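You operate a simulated robot arm through the tools that you are given. There is no shell and no other tool.

You are at the controls of a simulated two-armed robot. One attempt, no reset.

Task
Reset the heater and warm the water till the dye thread turns wavy.
Fine: red button first; lower knob at 40 C, upper knob HIGH, wheels left alone; at the first waves, before the thread breaks up, upper knob OFF and purple knob at SHUT.

The check looks at the end state, three seconds after you hand in, the way a careful person would. Anything else that was tipped, shoved, dropped, spilled or broken makes it a failure.

Robot
Two 7-joint arms with fingered hands on one trunk that stands fixed in place. Base frame: the origin is at the foot of the trunk, x ahead of it, y to its left, z up. Readings come in m, rad, newtons and seconds.
The left shoulder is at [0.07, 0.171, 1.402], the right one opposite. Each reaches about 1.156 m from its shoulder. Payload 5 kg a hand.
The TCP of each hand is the grasp point between the finger pads, 0.043 m short of the fingertips. In the tool frame z runs along the fingers and y along their closing line. The gripper opens to 0.144 m; its body begins 0.05 m behind the TCP. The gripper is a hand of 5 fingers: y runs from the thumb to the fingers, the wrist lies at [-0.021, -0.124, -0.221] in the tool frame.
Orientation is told as [roll, pitch, yaw] about the base's x, y, z axes, in that order, counted from this pose: with the fingers straight down and the wrist toward the robot, the tool's x, y and z point along [0, 1, 0], [1, 0, 0] and [0, 0, -1] of the base frame.

Tools
- The arms move only by the tool servo_tool. It takes "left_increments", "right_increments" or both (then of equal length, played together; a hand with none holds still); each is a list that holds one entry, the list of rows, each a list of 6 numbers: the shift along the base's x, y, z in m, then the turn, a rotation vector about the base's x, y, z in rad. In form: [[[tx, ty, tz, rx, ry, rz], ...]]. A call has 1 to 20 rows; each row shifts and turns the commanded pose from where the row before left it. Rows are played at 5 a second. More than 0.05 m and 0.15 rad between two rows, and nothing of the call is played. Where a pose cannot be reached the arm comes as near as it can. A force on the tool above 70 N (or 10 N above the force at the start of the call, whichever is more), or a blocked arm, ends the call early, and 0.2 s more pass. In this call time passes only in rows, and 0.2 s behind the last. It gives the time, the measured TCP pose, the force on the tool (base axes), the opening and the grip force at its end, in the units of the frame above (readings bear some noise), with the torque about the TCP (base axes, N m) and any sound that the robot's microphone picked up.
- Cameras (640 x 400 px; columns grow to the right, rows downward): "scene" is now at [0.1334, -0.0461, 1.6557]; the picture's right is [-0.51, -0.86, 0.00], its down [-0.33, 0.19, -0.92] and it looks along [0.80, -0.47, -0.38] (base axes); focal length 338 px, centre (320, 200). "left" rides on the left gripper at [-0.086, -0.108, -0.168] in its tool frame; the picture's right is [-0.80, -0.28, 0.53], its down [0.54, -0.73, 0.42] and it looks along [0.27, 0.63, 0.73] (tool axes); focal length 275 px, centre (320, 200). "right" rides on the right gripper at [0.086, -0.108, -0.168] in its tool frame; the picture's right is [-0.80, 0.28, -0.53], its down [-0.54, -0.73, 0.42] and it looks along [-0.27, 0.63, 0.73] (tool axes); focal length 275 px, centre (320, 200). There is no depth. A picture from a camera that has moved, and an enlarged one, comes with that camera's place and axes in the base frame and with its lens.
- capture(camera): a new picture of that camera. It takes no simulated time.
- raise_lower(by): slides the trunk up (or, below 0, down) by that many m; the arms and the scene camera ride with it, the base frame stays. It gives what a move gives, with no picture.
- finger_targets(index, middle, ring, little, thumb_bend, thumb_turn, hand): sets how far each is bent, from 0 (flat) to 100 (curled in); at 30 the hand is open as for a grip, at 70 the pads meet at the TCP. One left out holds its place. A second passes; each finger stops where it meets its share of the squeeze, and holds until it gets a number again. It is the only way to open and close the hand. It gives what a move gives, with no picture; readings hold the bend of each and the force on index, middle, ring, little, thumb and palm. thumb_turn goes from beside the hand (0) to across from the fingers (100), as for a grip.
- turn_head(pan, tilt): turns the head with the scene camera to pan (to the left, within 1.501 rad either way) and tilt (down, from -0.506 to 1.204), counted from straight ahead of the robot. It gives what a move gives.
- inspect(camera, box): a new picture of the part [left, top, right, bottom] of that camera's present view, enlarged. It takes no simulated time.
- hand_in(): hands the job in; it is judged then, once.

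Nothing tells you positions but the pictures and the camera data. Unless the task says otherwise, let go and move clear before handing in.

The tools are called after "Call:" as name(argument=value, ...) on one line, values as JSON. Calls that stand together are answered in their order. servo_tool: Moves the arms, as the interface text tells. Its arguments: {"type":"object","properties":{"left_increments":{"type":"array","items":{"type":"array","items":{"type":"array","items":{"type":"number"}}}},"right_increments":{"type":"array","items":{"type":"array","items":{"type":"array","items":{"type":"number"}}}}},"required":[]} The other tools are called the same way: raise_lower (by) moves the trunk up or down; finger_targets (index, middle, ring, little, thumb_bend, thumb_turn, hand) moves the fingers one by one; turn_head (pan, tilt) turns the head that bears the scene camera; capture (camera) takes a picture; inspect (camera, box) takes an enlarged picture of a part of a camera's view; hand_in () hands the job in.

At the start:

```text
clock: 0.0
left_ee_pos: [0.6899, -0.0786, 1.4018]
left_orientation: [-0.001, 0.0, 0.002]
left_contact_force: [-0.4, 0.7, 0.0]
left_torque: [-0.03, 0.01, 0.03]
left_opening: 0.1436
left_grasp_force: 0.1
left_shape: jaw
left_bend: [30.0, 30.0, 30.0, 30.0, 30.0, 98.0]
left_finger forces: [0.0, 0.0, 0.0, 0.0, 0.0, 0.0]
right_ee_pos: [0.399, -0.5673, 1.4781]
right_orientation: [0.001, 0.0, 0.0]
right_contact_force: [0.4, 0.4, 0.6]
right_torque: [0.0, 0.03, -0.01]
right_opening: 0.1437
right_grasp_force: 0.0
right_shape: jaw
right_bend: [30.0, 30.0, 30.0, 30.0, 30.0, 98.0]
right_finger forces: [0.0, 0.1, 0.0, 0.0, 0.1, 0.0]
trunk travel left (down, up): [-0.5, 0.44]
head pan, tilt (commanded): [-0.532, 0.393]
```

scene: 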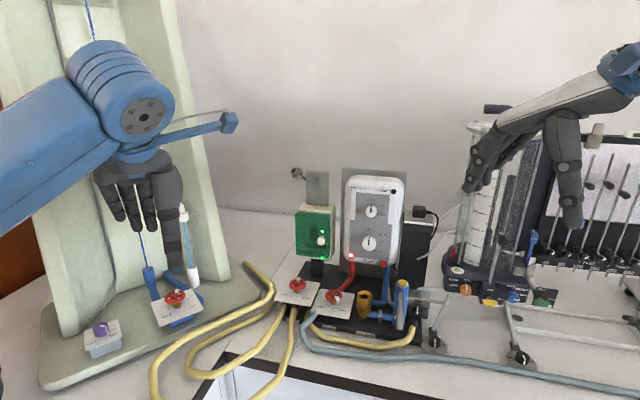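
right: 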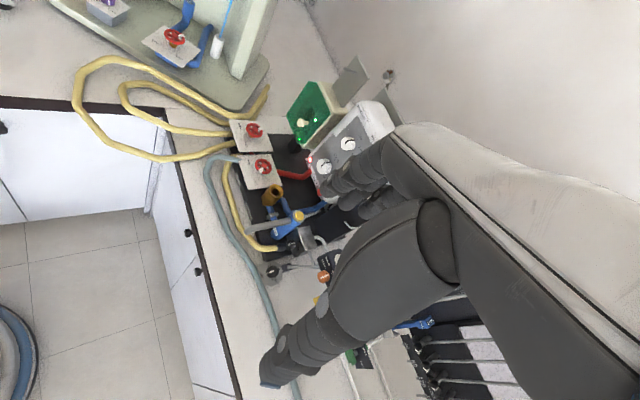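
left: 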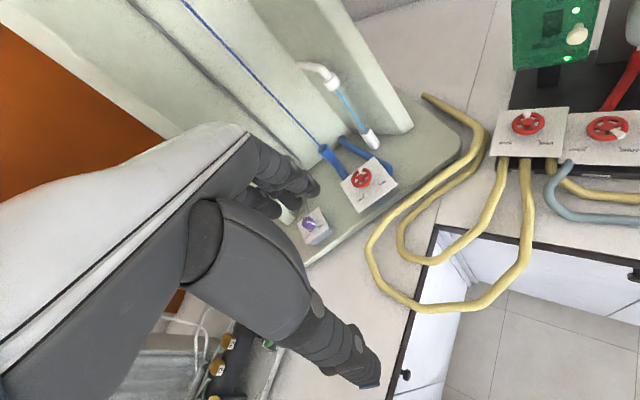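

I see a flow apparatus on the left (tall panel with a blue dye thread, a purple knob on a small box), a heater in the middle (green box with a knob and a white box with two knobs), and red valve wheels. I'll take enlarged pictures first to find the red button, the knobs and their labels.

Call:
inspect(camera="scene", box=[280, 150, 440, 250])

Call:
inspect(camera="scene", box=[60, 250, 220, 350])

Call:
inspect(camera="scene", box=[260, 250, 420, 350])

Call:
inspect(camera="left", box=[260, 120, 420, 260])

```text
4.00 times, centred on (360, 200) of scene
camera zoom: at [0.1334, -0.0461, 1.6557], right [-0.51, -0.86, 0.0], down [-0.33, 0.19, -0.92], along [0.8, -0.47, -0.38], focal length 1350 px, centre (160, 200)
```

zoom: 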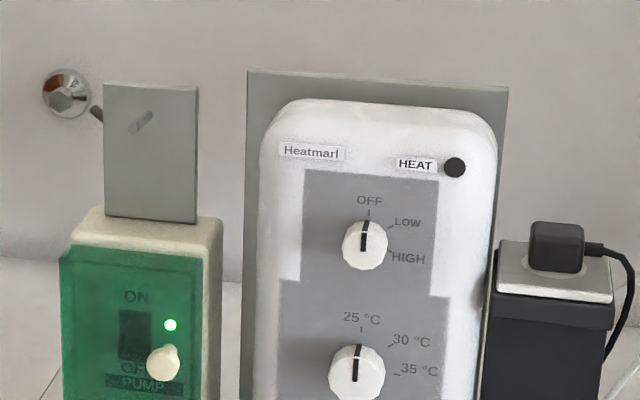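

```text
4.00 times, centred on (140, 300) of scene
camera zoom: at [0.1334, -0.0461, 1.6557], right [-0.51, -0.86, 0.0], down [-0.33, 0.19, -0.92], along [0.8, -0.47, -0.38], focal length 1350 px, centre (1040, -200)
```

zoom: 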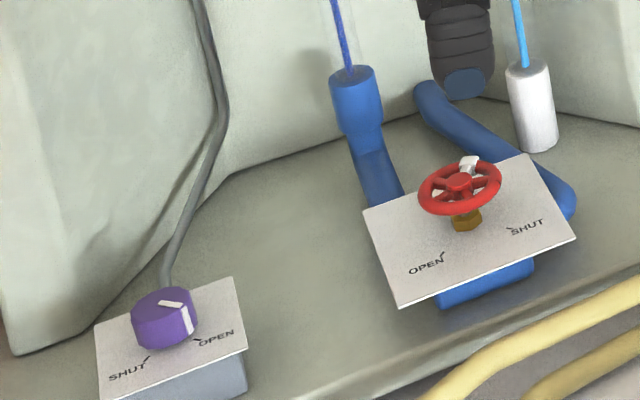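

```text
4.00 times, centred on (340, 300) of scene
camera zoom: at [0.1334, -0.0461, 1.6557], right [-0.51, -0.86, 0.0], down [-0.33, 0.19, -0.92], along [0.8, -0.47, -0.38], focal length 1350 px, centre (240, -200)
```

zoom: 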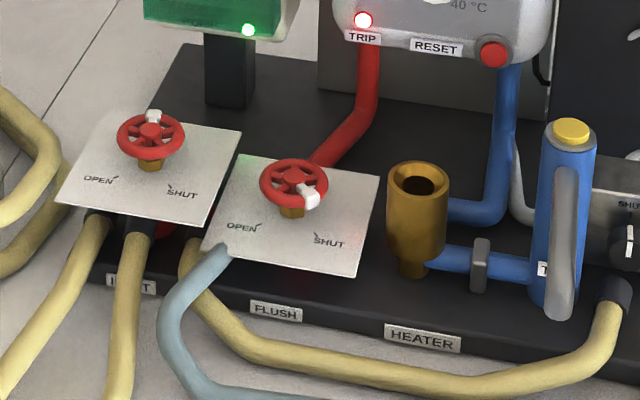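

```text
2.86 times, centred on (340, 190) of left
camera zoom: at [0.582, -0.1648, 1.5699], right [-0.28, -0.8, -0.53], down [-0.73, 0.54, -0.42], along [0.63, 0.27, -0.73], focal length 786 px, centre (263, 229)
```

zoom: 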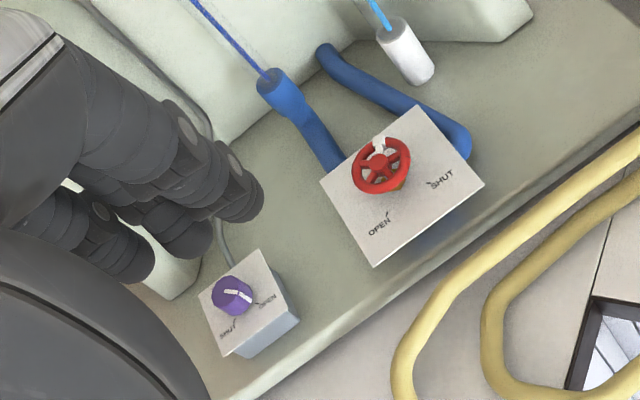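

The dye tank is at the left and the heater with its two knobs in the middle. The TRIP lamp is lit, and the RESET button sits at the lower right of the heater. I place the upper knob near (0.85, -0.65, 1.24), the lower one near (0.85, -0.65, 1.125), and the purple knob near (1.02, 0.10, 1.00). I'll look closer at the labels and the thread.

Call:
inspect(camera="scene", box=[340, 180, 412, 225])

Call:
inspect(camera="scene", box=[340, 222, 412, 272])

Call:
inspect(camera="scene", box=[60, 0, 240, 112])

Call:
inspect(camera="scene", box=[80, 310, 130, 345])

Call:
inspect(camera="right", box=[220, 60, 420, 220])

Call:
inspect(camera="left", box=[290, 195, 350, 255])

```text
8.89 times, centred on (376, 202) of scene
camera zoom: at [0.1334, -0.0461, 1.6557], right [-0.51, -0.86, 0.0], down [-0.33, 0.19, -0.92], along [0.8, -0.47, -0.38], focal length 3000 px, centre (-178, 178)
```

zoom: 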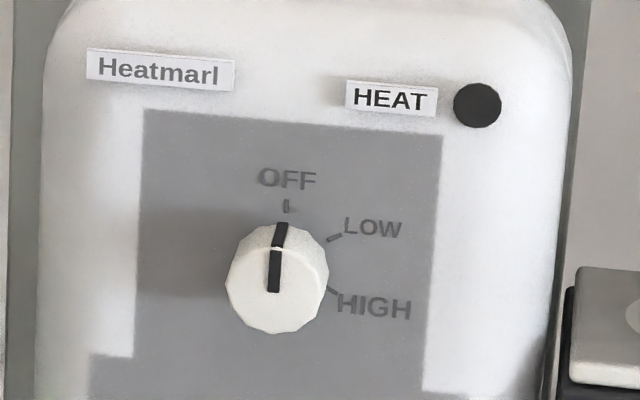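

```text
8.00 times, centred on (376, 247) of scene
camera zoom: at [0.1334, -0.0461, 1.6557], right [-0.51, -0.86, 0.0], down [-0.33, 0.19, -0.92], along [0.8, -0.47, -0.38], focal length 2700 px, centre (-128, -176)
```

zoom: 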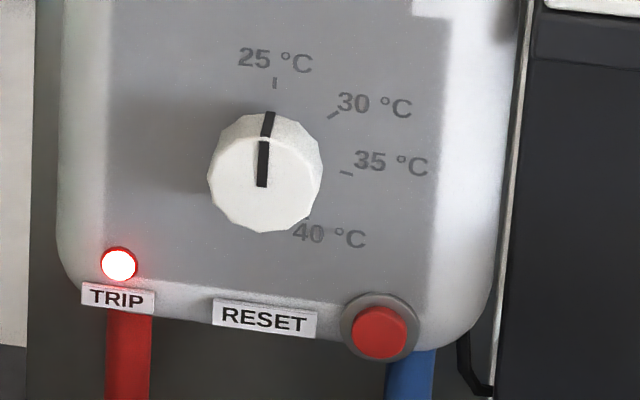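

```text
3.56 times, centred on (150, 56) of scene
camera zoom: at [0.1334, -0.0461, 1.6557], right [-0.51, -0.86, 0.0], down [-0.33, 0.19, -0.92], along [0.8, -0.47, -0.38], focal length 1200 px, centre (924, 712)
```

zoom: 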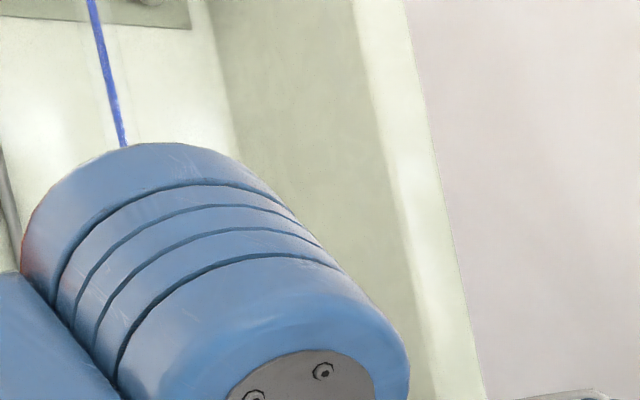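

```text
11.43 times, centred on (105, 328) of scene
camera zoom: at [0.1334, -0.0461, 1.6557], right [-0.51, -0.86, 0.0], down [-0.33, 0.19, -0.92], along [0.8, -0.47, -0.38], focal length 3857 px, centre (2777, -1257)
```

zoom: 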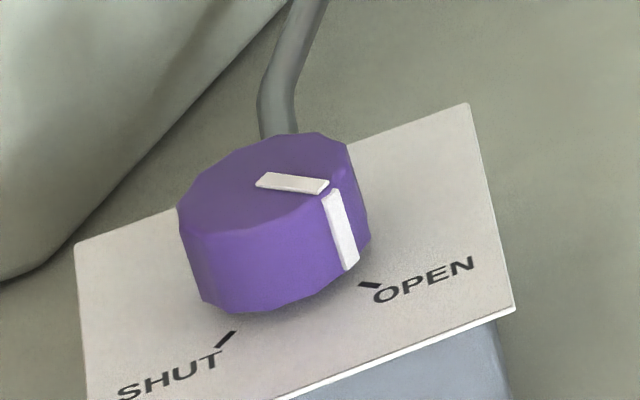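

```text
2.50 times, centred on (320, 140) of right
camera zoom: at [0.2906, -0.4822, 1.6459], right [0.28, -0.8, 0.53], down [-0.73, -0.54, -0.42], along [0.63, -0.27, -0.73], focal length 688 px, centre (320, 350)
```

zoom: 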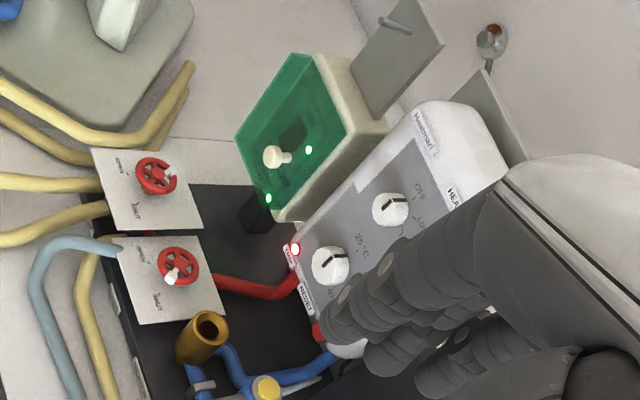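

```text
6.67 times, centred on (320, 225) of left
camera zoom: at [0.582, -0.1648, 1.5699], right [-0.28, -0.8, -0.53], down [-0.73, 0.54, -0.42], along [0.63, 0.27, -0.73], focal length 1835 px, centre (320, 33)
```

zoom: 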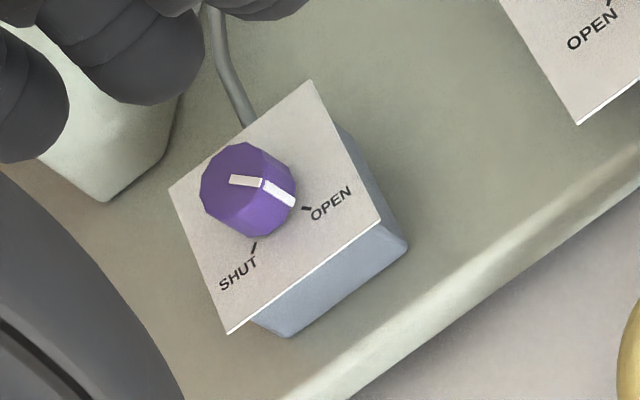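

The heater panel is turned about 45° toward the robot's left, with both knobs upright at OFF and 25 °C. The purple box plate is level, with OPEN at the near right and SHUT at the near left, about a quarter turn clockwise. Next I'll see how the right hand's fingers look in a partly closed pinch, while it is still in free space.

Call:
finger_targets(hand="right", index=55, middle=55, ring=55, little=55, thumb_bend=55, thumb_turn=98)

Call:
inspect(camera="scene", box=[420, 20, 640, 260])

Call:
capture(camera="right")

```text
clock: 1.0
left_ee_pos: [0.6896, -0.0786, 1.4008]
left_orientation: [0.001, 0.001, 0.003]
left_contact_force: [-0.7, -0.5, 0.4]
left_torque: [0.01, 0.01, 0.0]
left_opening: 0.1437
left_grasp_force: 0.1
left_shape: jaw
left_bend: [30.0, 30.0, 30.0, 30.0, 30.0, 98.0]
left_finger forces: [0.0, 0.1, 0.0, 0.1, 0.0, 0.0]
right_ee_pos: [0.3995, -0.5673, 1.4787]
right_orientation: [-0.001, 0.0, 0.0]
right_contact_force: [0.5, 2.0, -0.5]
right_torque: [0.02, -0.01, 0.0]
right_opening: 0.0608
right_grasp_force: 0.1
right_shape: fingers
right_bend: [55.0, 55.0, 55.0, 55.0, 55.0, 99.0]
right_finger forces: [0.1, 0.1, 0.1, 0.0, 0.0, 0.0]
trunk travel left (down, up): [-0.5, 0.44]
head pan, tilt (commanded): [-0.532, 0.393]
```

```text
1.67 times, centred on (530, 140) of scene
camera zoom: at [0.1334, -0.0461, 1.6557], right [-0.51, -0.86, 0.0], down [-0.33, 0.19, -0.92], along [0.8, -0.47, -0.38], focal length 562 px, centre (-30, 300)
```

zoom: 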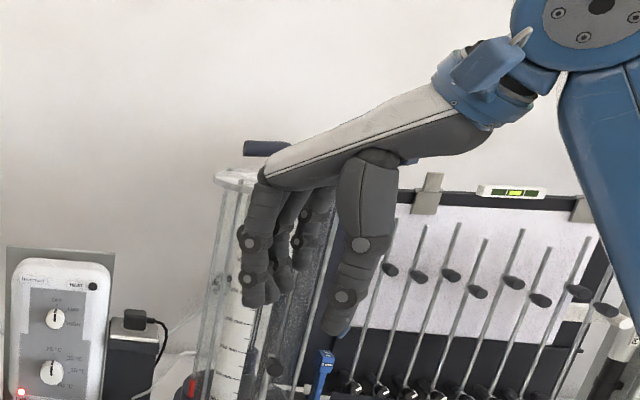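

```text
taken
camera right: at [0.2905, -0.4822, 1.6459], right [0.28, -0.8, 0.53], down [-0.73, -0.54, -0.42], along [0.63, -0.27, -0.73], focal length 275 px, centre (320, 200)
```

right: 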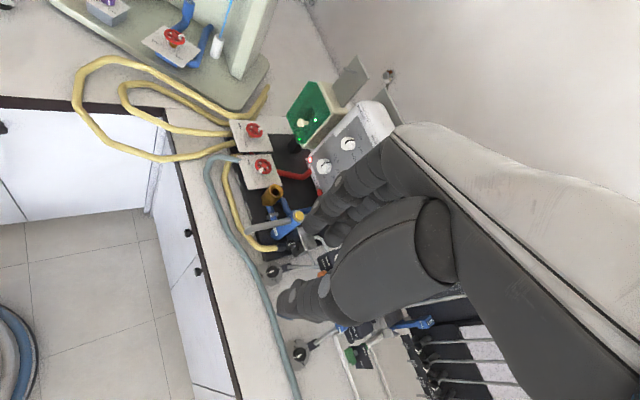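

The pinch works, with about 0.06 m of opening at bend 55. I'll bring the right hand in front of the heater with its fingers pointing into the panel, staying well clear, to test reach and get a close view.

Call:
servo_tool(right_increments=[[[0.0229, 0.0048, -0.0149, -0.1067, -0.0409, 0.0409], [0.0229, 0.0048, -0.0149, -0.1067, -0.0409, 0.0409], [0.0229, 0.0048, -0.0149, -0.1067, -0.0409, 0.0409], [0.0229, 0.0048, -0.0149, -0.1067, -0.0409, 0.0409], [0.0229, 0.0048, -0.0149, -0.1067, -0.0409, 0.0409], [0.0229, 0.0048, -0.0149, -0.1067, -0.0409, 0.0409], [0.0229, 0.0048, -0.0149, -0.1067, -0.0409, 0.0409], [0.0229, 0.0048, -0.0149, -0.1067, -0.0409, 0.0409], [0.0229, 0.0048, -0.0149, -0.1067, -0.0409, 0.0409], [0.0229, 0.0048, -0.0149, -0.1067, -0.0409, 0.0409], [0.0229, 0.0048, -0.0149, -0.1067, -0.0409, 0.0409], [0.0229, 0.0048, -0.0149, -0.1067, -0.0409, 0.0409], [0.0229, 0.0048, -0.0149, -0.1067, -0.0409, 0.0409], [0.0229, 0.0048, -0.0149, -0.1067, -0.0409, 0.0409]]])

Call:
capture(camera="right")

Call:
capture(camera="scene")

```text
clock: 4.0
left_ee_pos: [0.6906, -0.0788, 1.4011]
left_orientation: [0.002, 0.002, 0.002]
left_contact_force: [-0.2, -0.8, -0.4]
left_torque: [0.02, 0.06, 0.01]
left_opening: 0.1438
left_grasp_force: 0.0
left_shape: jaw
left_bend: [30.0, 30.0, 30.0, 30.0, 30.0, 98.0]
left_finger forces: [0.0, 0.1, 0.1, 0.0, 0.1, 0.1]
right_ee_pos: [0.7202, -0.5002, 1.268]
right_orientation: [-1.569, 0.002, 0.732]
right_contact_force: [-0.1, 0.3, 0.1]
right_torque: [-0.02, 0.01, 0.01]
right_opening: 0.0607
right_grasp_force: 0.1
right_shape: fingers
right_bend: [55.0, 55.0, 55.0, 55.0, 55.0, 99.0]
right_finger forces: [0.0, 0.1, 0.0, 0.1, 0.0, 0.0]
trunk travel left (down, up): [-0.5, 0.44]
head pan, tilt (commanded): [-0.532, 0.393]
```

```text
taken
camera right: at [0.5282, -0.4489, 1.1817], right [-0.14, 0.59, 0.8], down [-0.26, -0.8, 0.54], along [0.96, -0.13, 0.27], focal length 275 px, centre (320, 200)
```

right: 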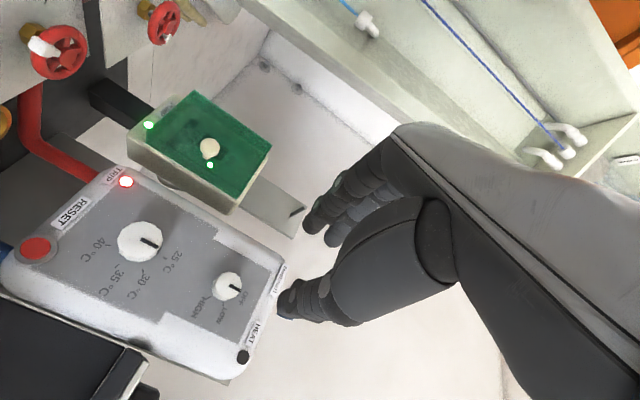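

```text
taken
camera scene: at [0.1349, -0.0464, 1.6556], right [-0.51, -0.86, 0.0], down [-0.33, 0.19, -0.92], along [0.8, -0.47, -0.38], focal length 338 px, centre (320, 200)
```

scene: 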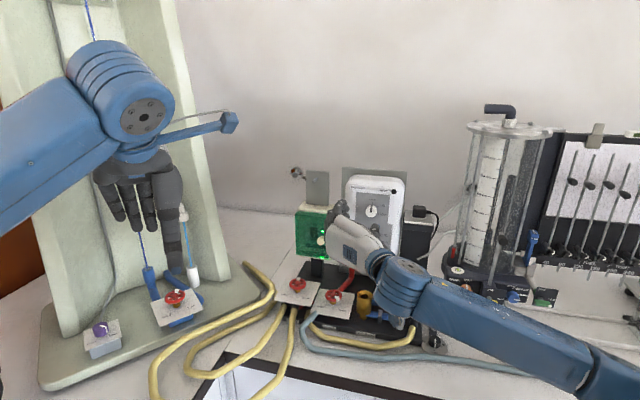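

The right hand reached the pose exactly, and the panel is clearly in view. Now I'll enlarge the panel to pin down the knobs, tick marks and panel angle.

Call:
inspect(camera="right", box=[180, 250, 280, 350])

Call:
inspect(camera="right", box=[80, 190, 200, 300])

Call:
inspect(camera="right", box=[0, 150, 290, 390])

Call:
inspect(camera="right", box=[250, 160, 470, 340])

```text
4.00 times, centred on (230, 300) of right
camera zoom: at [0.5282, -0.4489, 1.1817], right [-0.14, 0.59, 0.8], down [-0.26, -0.8, 0.54], along [0.96, -0.13, 0.27], focal length 1101 px, centre (680, -200)
```

zoom: 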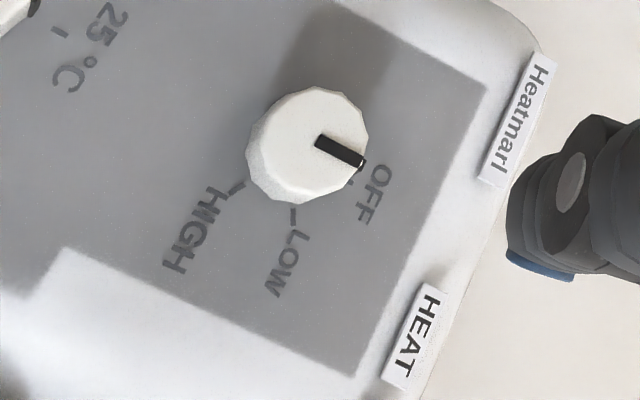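

```text
3.64 times, centred on (140, 245) of right
camera zoom: at [0.5282, -0.4489, 1.1817], right [-0.14, 0.59, 0.8], down [-0.26, -0.8, 0.54], along [0.96, -0.13, 0.27], focal length 1001 px, centre (974, 36)
```

zoom: 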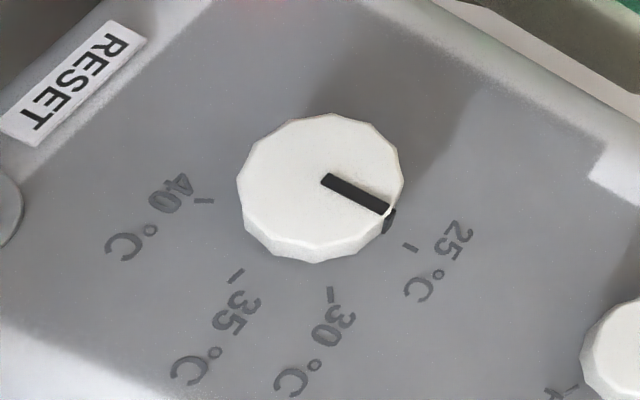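

```text
1.67 times, centred on (145, 270) of right
camera zoom: at [0.5282, -0.4489, 1.1817], right [-0.14, 0.59, 0.8], down [-0.26, -0.8, 0.54], along [0.96, -0.13, 0.27], focal length 459 px, centre (612, 83)
```

zoom: 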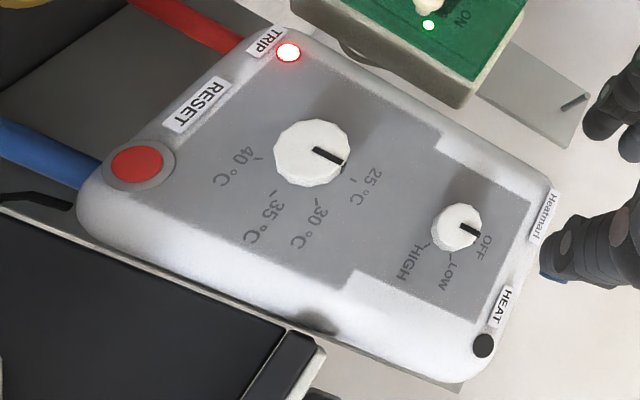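

```text
2.22 times, centred on (360, 250) of right
camera zoom: at [0.5282, -0.4489, 1.1817], right [-0.14, 0.59, 0.8], down [-0.26, -0.8, 0.54], along [0.96, -0.13, 0.27], focal length 612 px, centre (231, 89)
```

zoom: 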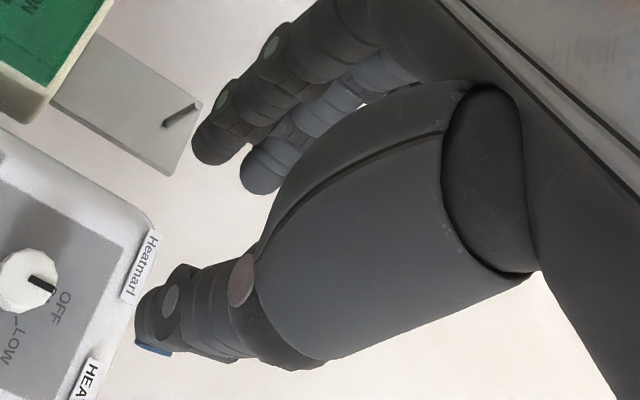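

The panel normal points about 45° to the left. From the ticks, I take upper knob HIGH as 120° clockwise from OFF and lower knob 40 °C as 150° clockwise. RESET is roughly at (0.825, -0.69, 1.053). I'll now form a pointing pinch with thumb and index, the other fingers curled, to press RESET.

Call:
finger_targets(hand="right", index=68, middle=100, ring=100, little=100, thumb_bend=68, thumb_turn=98)

Call:
inspect(camera="right", box=[200, 150, 460, 330])

Call:
inspect(camera="scene", box=[280, 170, 440, 330])

```text
clock: 5.0
left_ee_pos: [0.6892, -0.0791, 1.4009]
left_orientation: [0.001, 0.0, 0.001]
left_contact_force: [0.1, 0.3, -0.4]
left_torque: [0.01, 0.03, -0.03]
left_opening: 0.1436
left_grasp_force: 0.1
left_shape: jaw
left_bend: [30.0, 30.0, 30.0, 30.0, 30.0, 98.0]
left_finger forces: [0.1, 0.0, 0.0, 0.0, 0.1, 0.0]
right_ee_pos: [0.7197, -0.501, 1.2695]
right_orientation: [-1.57, 0.001, 0.731]
right_contact_force: [-0.1, -0.9, 0.4]
right_torque: [-0.02, 0.0, -0.07]
right_opening: 0.0148
right_grasp_force: 0.1
right_shape: fingers
right_bend: [68.0, 100.0, 100.0, 100.0, 68.0, 100.0]
right_finger forces: [0.0, 0.1, 0.0, 0.1, 0.0, 0.0]
trunk travel left (down, up): [-0.5, 0.44]
head pan, tilt (commanded): [-0.532, 0.393]
```

```text
2.22 times, centred on (330, 240) of right
camera zoom: at [0.527, -0.4484, 1.1825], right [-0.14, 0.59, 0.8], down [-0.26, -0.8, 0.54], along [0.96, -0.13, 0.27], focal length 612 px, centre (298, 111)
```

zoom: 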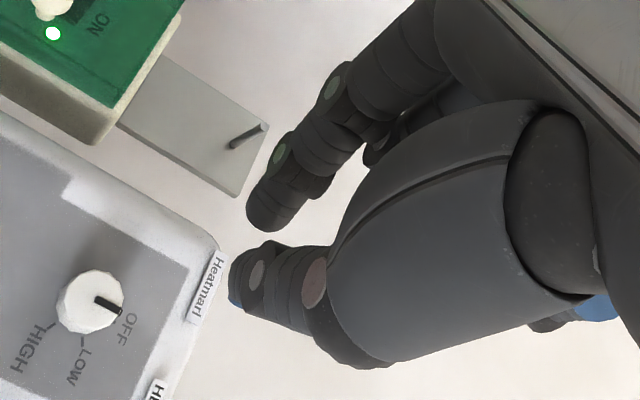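

```text
2.50 times, centred on (360, 250) of scene
camera zoom: at [0.1335, -0.0461, 1.6557], right [-0.51, -0.86, 0.0], down [-0.33, 0.19, -0.92], along [0.8, -0.47, -0.38], focal length 844 px, centre (220, 75)
```

zoom: 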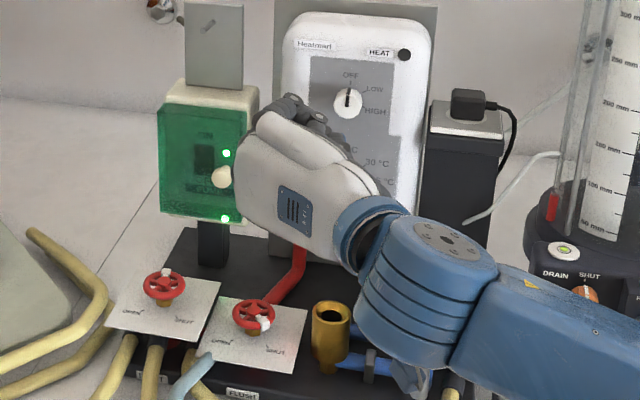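

Index and thumb meet near the tool axis. A blue column and a brass cup stand in front of the heater, so a bent-finger press at RESET would crowd them. I'll use a straight index finger instead, pointing forward and down from above, and check the shape first.

Call:
finger_targets(hand="right", index=0, middle=100, ring=100, little=100, thumb_bend=100, thumb_turn=60)

Call:
capture(camera="right")

Call:
inspect(camera="scene", box=[280, 170, 440, 330])

```text
clock: 6.0
left_ee_pos: [0.6901, -0.0782, 1.4028]
left_orientation: [0.0, 0.0, 0.002]
left_contact_force: [-0.1, 0.9, -0.3]
left_torque: [0.01, -0.02, -0.02]
left_opening: 0.1437
left_grasp_force: 0.0
left_shape: jaw
left_bend: [30.0, 30.0, 30.0, 30.0, 30.0, 98.0]
left_finger forces: [0.0, 0.0, 0.0, 0.0, 0.1, 0.0]
right_ee_pos: [0.7195, -0.5007, 1.2694]
right_orientation: [-1.57, 0.001, 0.732]
right_contact_force: [0.0, -0.1, -0.2]
right_torque: [0.01, 0.02, 0.0]
right_opening: 0.0745
right_grasp_force: 0.0
right_shape: fingers
right_bend: [0.0, 100.0, 100.0, 100.0, 100.0, 62.0]
right_finger forces: [0.0, 0.0, 0.0, 0.0, 0.1, 0.1]
trunk travel left (down, up): [-0.5, 0.44]
head pan, tilt (commanded): [-0.532, 0.393]
```

```text
taken
camera right: at [0.527, -0.4485, 1.1825], right [-0.14, 0.59, 0.8], down [-0.26, -0.8, 0.54], along [0.96, -0.13, 0.27], focal length 275 px, centre (320, 200)
```

right: 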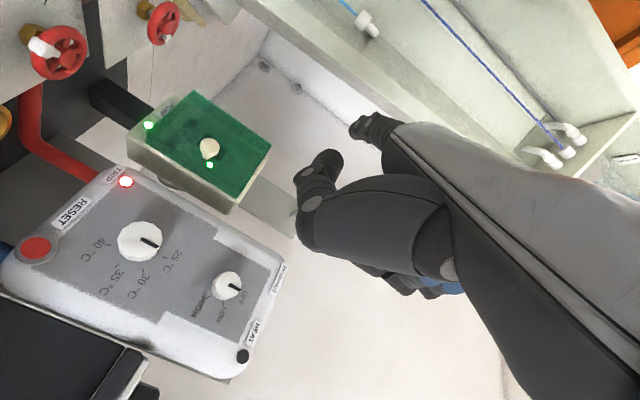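

```text
2.50 times, centred on (360, 250) of scene
camera zoom: at [0.1335, -0.0461, 1.6557], right [-0.51, -0.86, 0.0], down [-0.33, 0.19, -0.92], along [0.8, -0.47, -0.38], focal length 844 px, centre (220, 75)
```

zoom: 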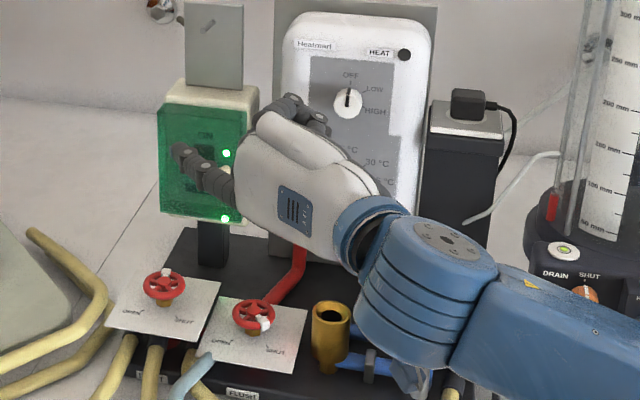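

The straight index finger makes a good pointer, with its tip near tool (0.017, 0.144, -0.009). I'll turn the hand so the finger points into the panel and 45° down, stopping short of the RESET button and above the blue column.

Call:
servo_tool(right_increments=[[[-0.0149, -0.0099, -0.0066, 0, 0, -0.1397], [-0.0149, -0.0099, -0.0066, 0, 0, -0.1397], [-0.0149, -0.0099, -0.0066, 0, 0, -0.1397], [-0.0149, -0.0099, -0.0066, 0, 0, -0.1397], [-0.0149, -0.0099, -0.0066, 0, 0, -0.1397], [-0.0149, -0.0099, -0.0066, 0, 0, -0.1397], [0.004, -0.0162, -0.005, 0.0926, 0.0926, 0], [0.004, -0.0162, -0.005, 0.0926, 0.0926, 0], [0.004, -0.0162, -0.005, 0.0926, 0.0926, 0], [0.004, -0.0162, -0.005, 0.0926, 0.0926, 0], [0.004, -0.0162, -0.005, 0.0926, 0.0926, 0], [0.004, -0.0162, -0.005, 0.0926, 0.0926, 0]]])

Call:
capture(camera="right")

Call:
capture(camera="scene")

```text
clock: 8.6
left_ee_pos: [0.6906, -0.0785, 1.4023]
left_orientation: [0.001, 0.002, 0.002]
left_contact_force: [-0.3, -0.5, -0.5]
left_torque: [0.01, 0.02, 0.01]
left_opening: 0.1436
left_grasp_force: 0.2
left_shape: jaw
left_bend: [30.0, 30.0, 30.0, 30.0, 30.0, 98.0]
left_finger forces: [0.0, 0.0, 0.0, 0.0, 0.1, 0.0]
right_ee_pos: [0.6553, -0.657, 1.1989]
right_orientation: [-1.006, 0.585, 0.068]
right_contact_force: [0.0, 0.8, -0.1]
right_torque: [-0.02, -0.02, 0.01]
right_opening: 0.0742
right_grasp_force: 0.1
right_shape: fingers
right_bend: [0.0, 100.0, 100.0, 100.0, 100.0, 62.0]
right_finger forces: [0.1, 0.0, 0.0, 0.1, 0.0, 0.0]
trunk travel left (down, up): [-0.5, 0.44]
head pan, tilt (commanded): [-0.532, 0.393]
```

```text
taken
camera right: at [0.5609, -0.4766, 1.2733], right [0.76, 0.08, 0.64], down [-0.43, -0.68, 0.59], along [0.48, -0.73, -0.48], focal length 275 px, centre (320, 200)
```

right: 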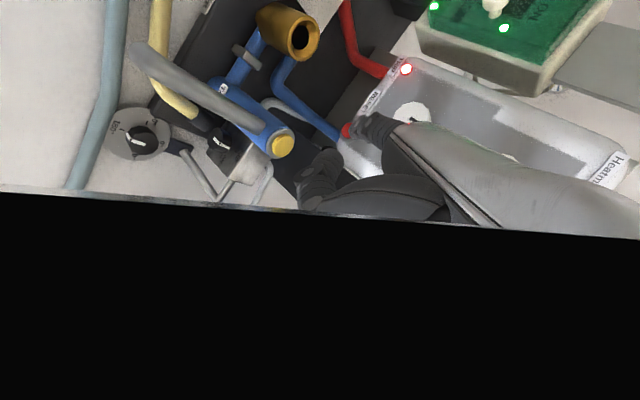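

```text
taken
camera scene: at [0.1343, -0.0469, 1.6556], right [-0.51, -0.86, 0.0], down [-0.33, 0.2, -0.92], along [0.8, -0.47, -0.38], focal length 338 px, centre (320, 200)
```

scene: 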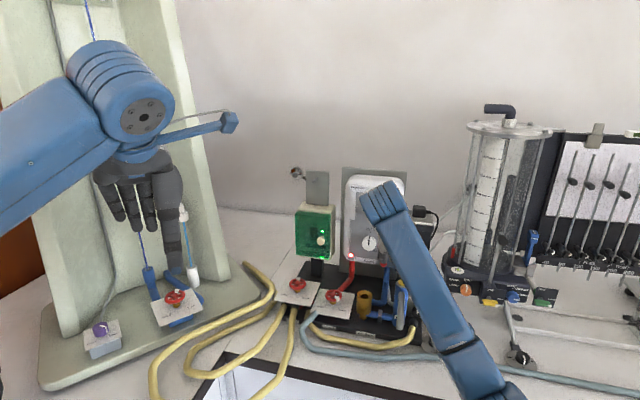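

The fingertip is lined up in front of RESET and matches my model, but the thumb could come close to the blue column. I'll fold the thumb across the palm and yaw the hand slightly so its body stays left of and above the column.

Call:
finger_targets(hand="right", thumb_bend=100, thumb_turn=100)

Call:
servo_tool(right_increments=[[[-0.001, 0.0135, 0, 0, 0, -0.1165], [-0.001, 0.0135, 0, 0, 0, -0.1165], [-0.001, 0.0135, 0, 0, 0, -0.117]]])

Call:
capture(camera="right")

Call:
inspect(camera="scene", box=[310, 170, 450, 330])

```text
clock: 9.6
left_ee_pos: [0.6904, -0.0784, 1.4012]
left_orientation: [0.001, -0.001, 0.002]
left_contact_force: [0.3, 0.4, -0.1]
left_torque: [0.01, 0.0, -0.02]
left_opening: 0.1436
left_grasp_force: 0.0
left_shape: jaw
left_bend: [30.0, 30.0, 30.0, 30.0, 30.0, 98.0]
left_finger forces: [0.0, 0.0, 0.1, 0.0, 0.0, 0.0]
right_ee_pos: [0.6536, -0.6566, 1.1994]
right_orientation: [-1.008, 0.582, 0.068]
right_contact_force: [0.6, -0.3, -0.2]
right_torque: [-0.02, -0.01, -0.01]
right_opening: 0.0708
right_grasp_force: 0.1
right_shape: fingers
right_bend: [0.0, 100.0, 100.0, 100.0, 100.0, 100.0]
right_finger forces: [0.0, 0.1, 0.1, 0.1, 0.0, 0.0]
trunk travel left (down, up): [-0.5, 0.44]
head pan, tilt (commanded): [-0.532, 0.393]
```

```text
clock: 10.4
left_ee_pos: [0.6902, -0.0782, 1.4012]
left_orientation: [-0.001, 0.003, 0.001]
left_contact_force: [0.3, 0.1, 0.3]
left_torque: [0.01, 0.03, -0.01]
left_opening: 0.1437
left_grasp_force: 0.1
left_shape: jaw
left_bend: [30.0, 30.0, 30.0, 30.0, 30.0, 98.0]
left_finger forces: [0.1, 0.0, 0.1, 0.1, 0.1, 0.1]
right_ee_pos: [0.6514, -0.6158, 1.1992]
right_orientation: [-1.009, 0.585, -0.287]
right_contact_force: [0.6, 0.1, -0.2]
right_torque: [-0.02, 0.03, 0.0]
right_opening: 0.0711
right_grasp_force: 0.0
right_shape: fingers
right_bend: [0.0, 100.0, 100.0, 100.0, 100.0, 100.0]
right_finger forces: [0.1, 0.1, 0.1, 0.1, 0.1, 0.0]
trunk travel left (down, up): [-0.5, 0.44]
head pan, tilt (commanded): [-0.532, 0.393]
```

```text
taken
camera right: at [0.6257, -0.4136, 1.2739], right [0.74, -0.19, 0.64], down [-0.64, -0.49, 0.6], along [0.2, -0.85, -0.48], focal length 275 px, centre (320, 200)
```

right: 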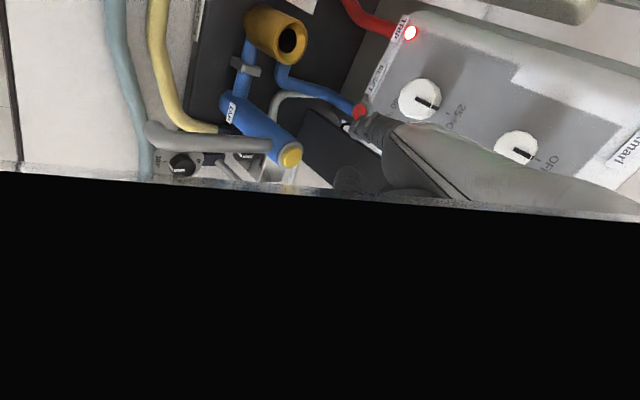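

```text
2.50 times, centred on (380, 250) of scene
camera zoom: at [0.1341, -0.045, 1.6557], right [-0.51, -0.86, 0.0], down [-0.33, 0.19, -0.92], along [0.8, -0.47, -0.38], focal length 844 px, centre (170, 75)
```

zoom: 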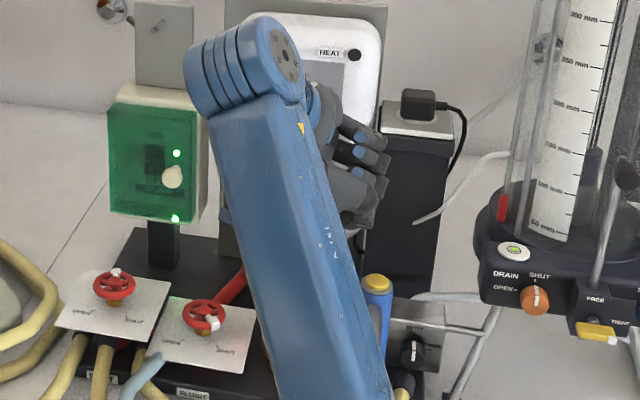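

The hand now sits left of the column, and the view agrees with the button at about (0.825, -0.691, 1.054). I'll advance along the finger's own axis to about 2 cm short of the button and look again.

Call:
servo_tool(right_increments=[[[0.0098, -0.01, -0.0145, 0, 0, 0], [0.0098, -0.01, -0.0145, 0, 0, 0], [0.0098, -0.01, -0.0145, 0, 0, 0], [0.0098, -0.01, -0.0145, 0, 0, 0]]])

Call:
inspect(camera="right", box=[240, 20, 480, 200])

Call:
inspect(camera="scene", box=[310, 170, 450, 330])

```text
clock: 11.4
left_ee_pos: [0.6914, -0.0784, 1.4014]
left_orientation: [0.0, 0.001, 0.003]
left_contact_force: [-0.1, -0.1, -0.3]
left_torque: [0.03, 0.01, -0.01]
left_opening: 0.1435
left_grasp_force: 0.0
left_shape: jaw
left_bend: [30.0, 30.0, 30.0, 30.0, 30.0, 98.0]
left_finger forces: [0.0, 0.0, 0.1, 0.0, 0.0, 0.0]
right_ee_pos: [0.69, -0.6565, 1.1409]
right_orientation: [-1.01, 0.584, -0.284]
right_contact_force: [-0.5, -0.2, -0.5]
right_torque: [-0.03, 0.07, 0.01]
right_opening: 0.0711
right_grasp_force: 0.1
right_shape: fingers
right_bend: [0.0, 100.0, 100.0, 100.0, 100.0, 100.0]
right_finger forces: [0.1, 0.0, 0.0, 0.0, 0.1, 0.0]
trunk travel left (down, up): [-0.5, 0.44]
head pan, tilt (commanded): [-0.532, 0.393]
```

```text
2.22 times, centred on (360, 110) of right
camera zoom: at [0.6654, -0.4542, 1.2149], right [0.74, -0.19, 0.64], down [-0.64, -0.49, 0.6], along [0.2, -0.85, -0.48], focal length 612 px, centre (231, 400)
```

zoom: 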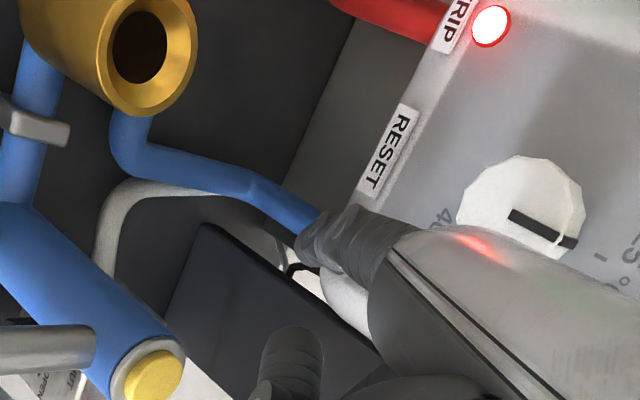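

```text
2.50 times, centred on (380, 250) of scene
camera zoom: at [0.1344, -0.0466, 1.6556], right [-0.51, -0.86, 0.0], down [-0.33, 0.19, -0.92], along [0.8, -0.47, -0.38], focal length 844 px, centre (170, 75)
```

zoom: 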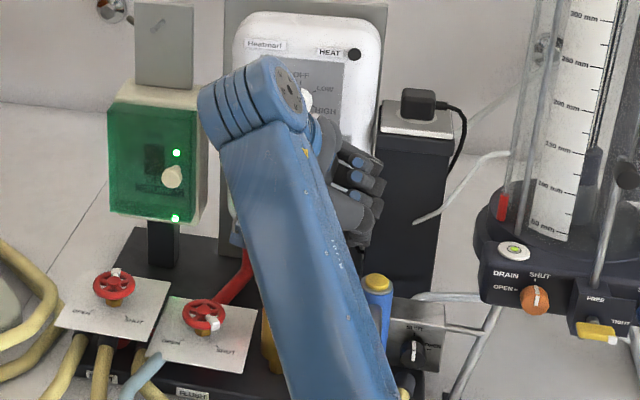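

The fingertip covers the button as seen from the hand, as expected, with about 2 cm left to go. I'll advance straight into the panel in small steps and watch the force and the TRIP lamp.

Call:
servo_tool(right_increments=[[[0.0028, -0.0028, 0, 0, 0, 0], [0.0028, -0.0028, 0, 0, 0, 0], [0.0028, -0.0028, 0, 0, 0, 0]]])

Call:
inspect(camera="right", box=[240, 20, 480, 200])

```text
clock: 12.2
left_ee_pos: [0.6894, -0.0784, 1.4024]
left_orientation: [0.0, 0.0, 0.001]
left_contact_force: [0.8, 0.7, 0.9]
left_torque: [-0.03, -0.03, 0.0]
left_opening: 0.1436
left_grasp_force: 0.0
left_shape: jaw
left_bend: [30.0, 30.0, 30.0, 30.0, 30.0, 98.0]
left_finger forces: [0.2, 0.1, 0.1, 0.1, 0.0, 0.1]
right_ee_pos: [0.7001, -0.6637, 1.142]
right_orientation: [-1.007, 0.584, -0.283]
right_contact_force: [-1.3, 1.6, -0.1]
right_torque: [0.09, 0.12, 0.08]
right_opening: 0.0706
right_grasp_force: 0.0
right_shape: fingers
right_bend: [0.0, 100.0, 100.0, 100.0, 100.0, 100.0]
right_finger forces: [1.3, 0.0, 0.0, 0.0, 0.0, 0.0]
trunk travel left (down, up): [-0.5, 0.44]
head pan, tilt (commanded): [-0.532, 0.393]
heard: click
```

```text
2.22 times, centred on (360, 110) of right
camera zoom: at [0.6731, -0.4618, 1.2158], right [0.74, -0.19, 0.64], down [-0.64, -0.49, 0.59], along [0.2, -0.85, -0.48], focal length 612 px, centre (231, 400)
```

zoom: 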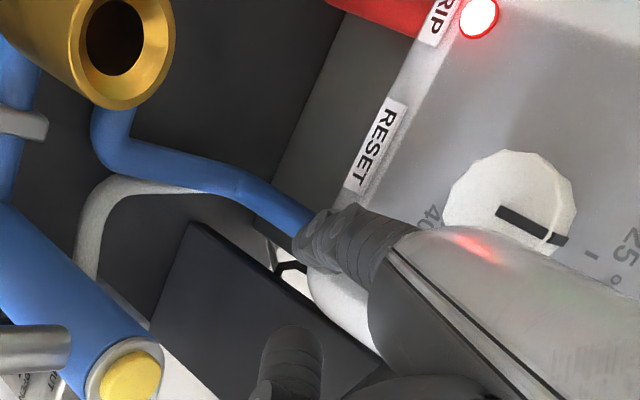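

There was a click and light contact on the index finger, but TRIP still looks lit. I'll press a touch further and check the lamp.

Call:
servo_tool(right_increments=[[[0.0015, -0.0015, 0, 0, 0, 0], [0.0, 0.0, 0, 0, 0, 0]]])

Call:
inspect(camera="right", box=[240, 20, 480, 200])

```text
clock: 12.8
left_ee_pos: [0.6889, -0.0779, 1.4018]
left_orientation: [0.002, 0.0, 0.003]
left_contact_force: [-0.1, 0.8, -0.9]
left_torque: [0.03, 0.01, -0.04]
left_opening: 0.1436
left_grasp_force: 0.0
left_shape: jaw
left_bend: [30.0, 30.0, 30.0, 30.0, 30.0, 98.0]
left_finger forces: [0.1, 0.1, 0.0, 0.0, 0.1, 0.1]
right_ee_pos: [0.6992, -0.6652, 1.1426]
right_orientation: [-1.008, 0.584, -0.282]
right_contact_force: [-2.4, 1.8, 0.7]
right_torque: [0.22, 0.07, 0.23]
right_opening: 0.0704
right_grasp_force: 1.3
right_shape: fingers
right_bend: [0.0, 100.0, 100.0, 100.0, 100.0, 100.0]
right_finger forces: [2.8, 0.1, 0.0, 0.0, 0.1, 0.1]
trunk travel left (down, up): [-0.5, 0.44]
head pan, tilt (commanded): [-0.532, 0.393]
```

```text
2.22 times, centred on (360, 110) of right
camera zoom: at [0.6745, -0.4633, 1.216], right [0.74, -0.19, 0.64], down [-0.64, -0.49, 0.59], along [0.2, -0.85, -0.48], focal length 612 px, centre (231, 400)
```

zoom: 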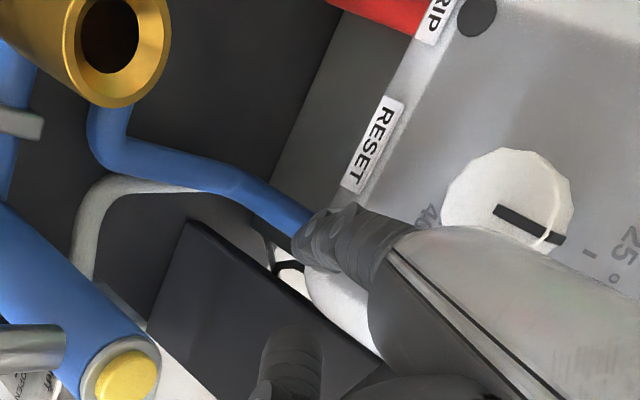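

The TRIP lamp has gone out, so the reset is done. I'll back the finger off along its own axis and return the hand to the knob-gripping orientation, squared to the panel (-45°), well in front of it.

Call:
servo_tool(right_increments=[[[-0.0118, 0.0118, 0.02, 0, 0, 0], [-0.0118, 0.0118, 0.02, 0, 0, 0], [-0.0118, 0.0118, 0.02, 0, 0, 0], [0, 0, 0, 0, 0, 0.1167], [0, 0, 0, 0, 0, 0.1167], [0, 0, 0, 0, 0, 0.1167], [-0.0048, 0.0133, 0.0029, -0.0926, -0.0926, 0], [-0.0048, 0.0133, 0.0029, -0.0926, -0.0926, 0], [-0.0048, 0.0133, 0.0029, -0.0926, -0.0926, 0], [-0.0048, 0.0133, 0.0029, -0.0926, -0.0926, 0], [-0.0048, 0.0133, 0.0029, -0.0926, -0.0926, 0], [-0.0048, 0.0133, 0.0029, -0.0926, -0.0926, 0], [0.0075, 0.0117, -0.0033, 0, 0, 0.1487], [0.0075, 0.0117, -0.0033, 0, 0, 0.1487], [0.0075, 0.0117, -0.0033, 0, 0, 0.1487], [0.0075, 0.0117, -0.0033, 0, 0, 0.1487], [0.0075, 0.0117, -0.0033, 0, 0, 0.1487], [0.0075, 0.0117, -0.0033, 0, 0, 0.1487]]])

Call:
finger_targets(hand="right", index=50, middle=50, ring=100, little=100, thumb_bend=50, thumb_turn=98)

Call:
capture(camera="right")

Call:
capture(camera="scene")

```text
clock: 16.6
left_ee_pos: [0.6884, -0.0798, 1.4026]
left_orientation: [0.002, 0.002, 0.002]
left_contact_force: [-0.6, 0.0, -0.5]
left_torque: [0.03, 0.01, 0.01]
left_opening: 0.1433
left_grasp_force: 0.1
left_shape: jaw
left_bend: [30.0, 30.0, 30.0, 30.0, 30.0, 98.0]
left_finger forces: [0.0, 0.0, 0.1, 0.0, 0.1, 0.0]
right_ee_pos: [0.6809, -0.4803, 1.1993]
right_orientation: [-1.568, 0.0, 0.79]
right_contact_force: [0.2, 0.1, -0.4]
right_torque: [-0.03, -0.01, 0.0]
right_opening: 0.071
right_grasp_force: 0.1
right_shape: fingers
right_bend: [0.0, 100.0, 100.0, 100.0, 100.0, 100.0]
right_finger forces: [0.0, 0.1, 0.1, 0.1, 0.0, 0.0]
trunk travel left (down, up): [-0.5, 0.44]
head pan, tilt (commanded): [-0.532, 0.393]
```

```text
clock: 17.6
left_ee_pos: [0.6886, -0.079, 1.4017]
left_orientation: [-0.001, 0.001, 0.0]
left_contact_force: [-0.3, -0.6, 0.1]
left_torque: [0.01, 0.01, 0.02]
left_opening: 0.1436
left_grasp_force: 0.0
left_shape: jaw
left_bend: [30.0, 30.0, 30.0, 30.0, 30.0, 98.0]
left_finger forces: [0.0, 0.0, 0.0, 0.0, 0.1, 0.1]
right_ee_pos: [0.6814, -0.4808, 1.1997]
right_orientation: [-1.568, 0.0, 0.787]
right_contact_force: [-0.1, -0.6, -0.6]
right_torque: [0.0, -0.03, 0.0]
right_opening: 0.0784
right_grasp_force: 0.1
right_shape: fingers
right_bend: [50.0, 50.0, 100.0, 100.0, 50.0, 98.0]
right_finger forces: [0.0, 0.0, 0.1, 0.0, 0.0, 0.0]
trunk travel left (down, up): [-0.5, 0.44]
head pan, tilt (commanded): [-0.532, 0.393]
```

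```text
taken
camera right: at [0.4861, -0.4398, 1.1137], right [-0.18, 0.58, 0.8], down [-0.21, -0.81, 0.54], along [0.96, -0.07, 0.27], focal length 275 px, centre (320, 200)
```

right: 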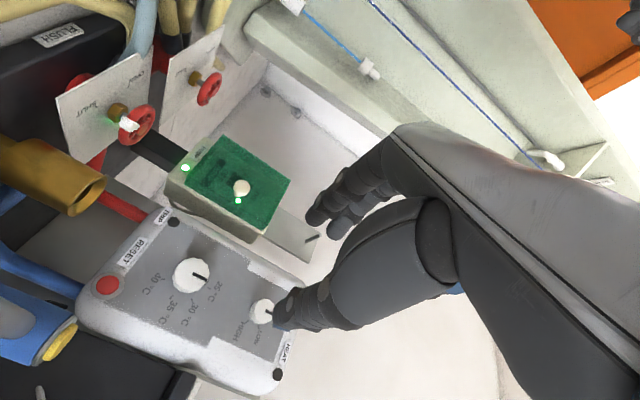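

```text
taken
camera scene: at [0.1334, -0.0461, 1.6557], right [-0.51, -0.86, 0.0], down [-0.33, 0.19, -0.92], along [0.8, -0.47, -0.38], focal length 338 px, centre (320, 200)
```

scene: 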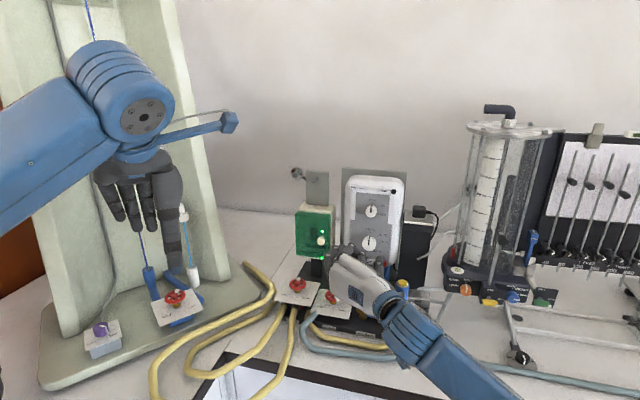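

The hand is squared to the panel and in line with both knobs. I'll swing it anticlockwise about the knob axis and lower it to the lower knob's height, still about 19 cm away, to test the reach for a clockwise turn.

Call:
servo_tool(right_increments=[[[0, 0, -0.007, -0.0926, 0.0926, 0], [0, 0, -0.007, -0.0926, 0.0926, 0], [0, 0, -0.007, -0.0926, 0.0926, 0], [0, 0, -0.007, -0.0926, 0.0926, 0], [0, 0, -0.007, -0.0926, 0.0926, 0], [0, 0, -0.007, -0.0926, 0.0926, 0], [0, 0, -0.007, -0.0926, 0.0926, 0], [0, 0, -0.007, -0.0926, 0.0926, 0], [0, 0, -0.007, -0.0926, 0.0926, 0], [0, 0, -0.007, -0.0926, 0.0926, 0]]])

Call:
capture(camera="right")

Call:
capture(camera="scene")

```text
clock: 19.8
left_ee_pos: [0.6904, -0.0795, 1.4014]
left_orientation: [0.0, 0.002, 0.001]
left_contact_force: [0.7, 0.1, 0.7]
left_torque: [-0.03, -0.01, 0.0]
left_opening: 0.1439
left_grasp_force: 0.1
left_shape: jaw
left_bend: [30.0, 30.0, 30.0, 30.0, 30.0, 98.0]
left_finger forces: [0.0, 0.1, 0.0, 0.0, 0.0, 0.0]
right_ee_pos: [0.6802, -0.4803, 1.1296]
right_orientation: [-1.565, 1.313, 0.789]
right_contact_force: [-0.2, 1.1, -0.7]
right_torque: [-0.02, -0.05, 0.01]
right_opening: 0.0783
right_grasp_force: 0.1
right_shape: fingers
right_bend: [50.0, 50.0, 100.0, 100.0, 50.0, 98.0]
right_finger forces: [0.0, 0.0, 0.1, 0.0, 0.0, 0.0]
trunk travel left (down, up): [-0.5, 0.44]
head pan, tilt (commanded): [-0.532, 0.393]
```

```text
taken
camera right: at [0.4849, -0.4409, 1.2129], right [0.22, 0.97, -0.07], down [0.54, -0.06, 0.84], along [0.81, -0.22, -0.54], focal length 275 px, centre (320, 200)
```

right: 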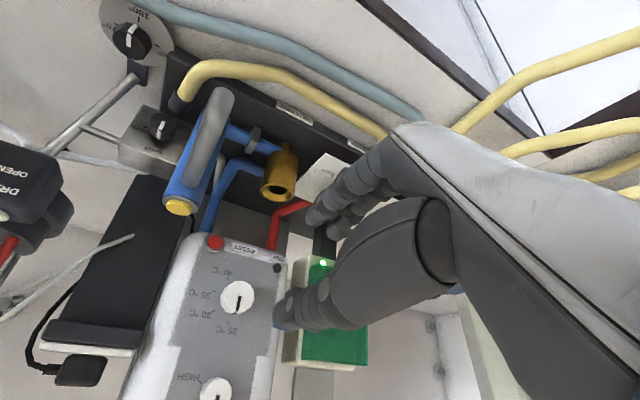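

```text
taken
camera scene: at [0.1344, -0.0457, 1.6556], right [-0.51, -0.86, 0.0], down [-0.33, 0.19, -0.92], along [0.8, -0.47, -0.38], focal length 338 px, centre (320, 200)
```

scene: 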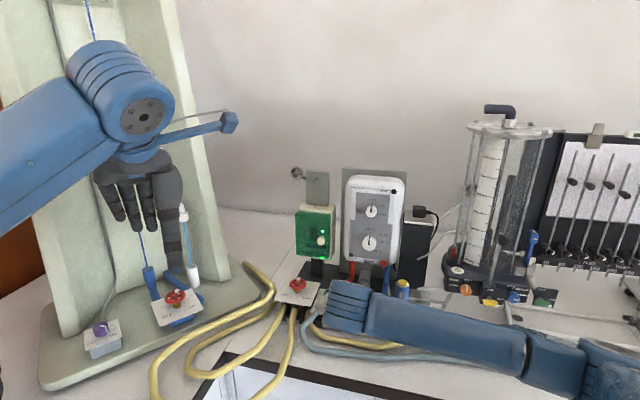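

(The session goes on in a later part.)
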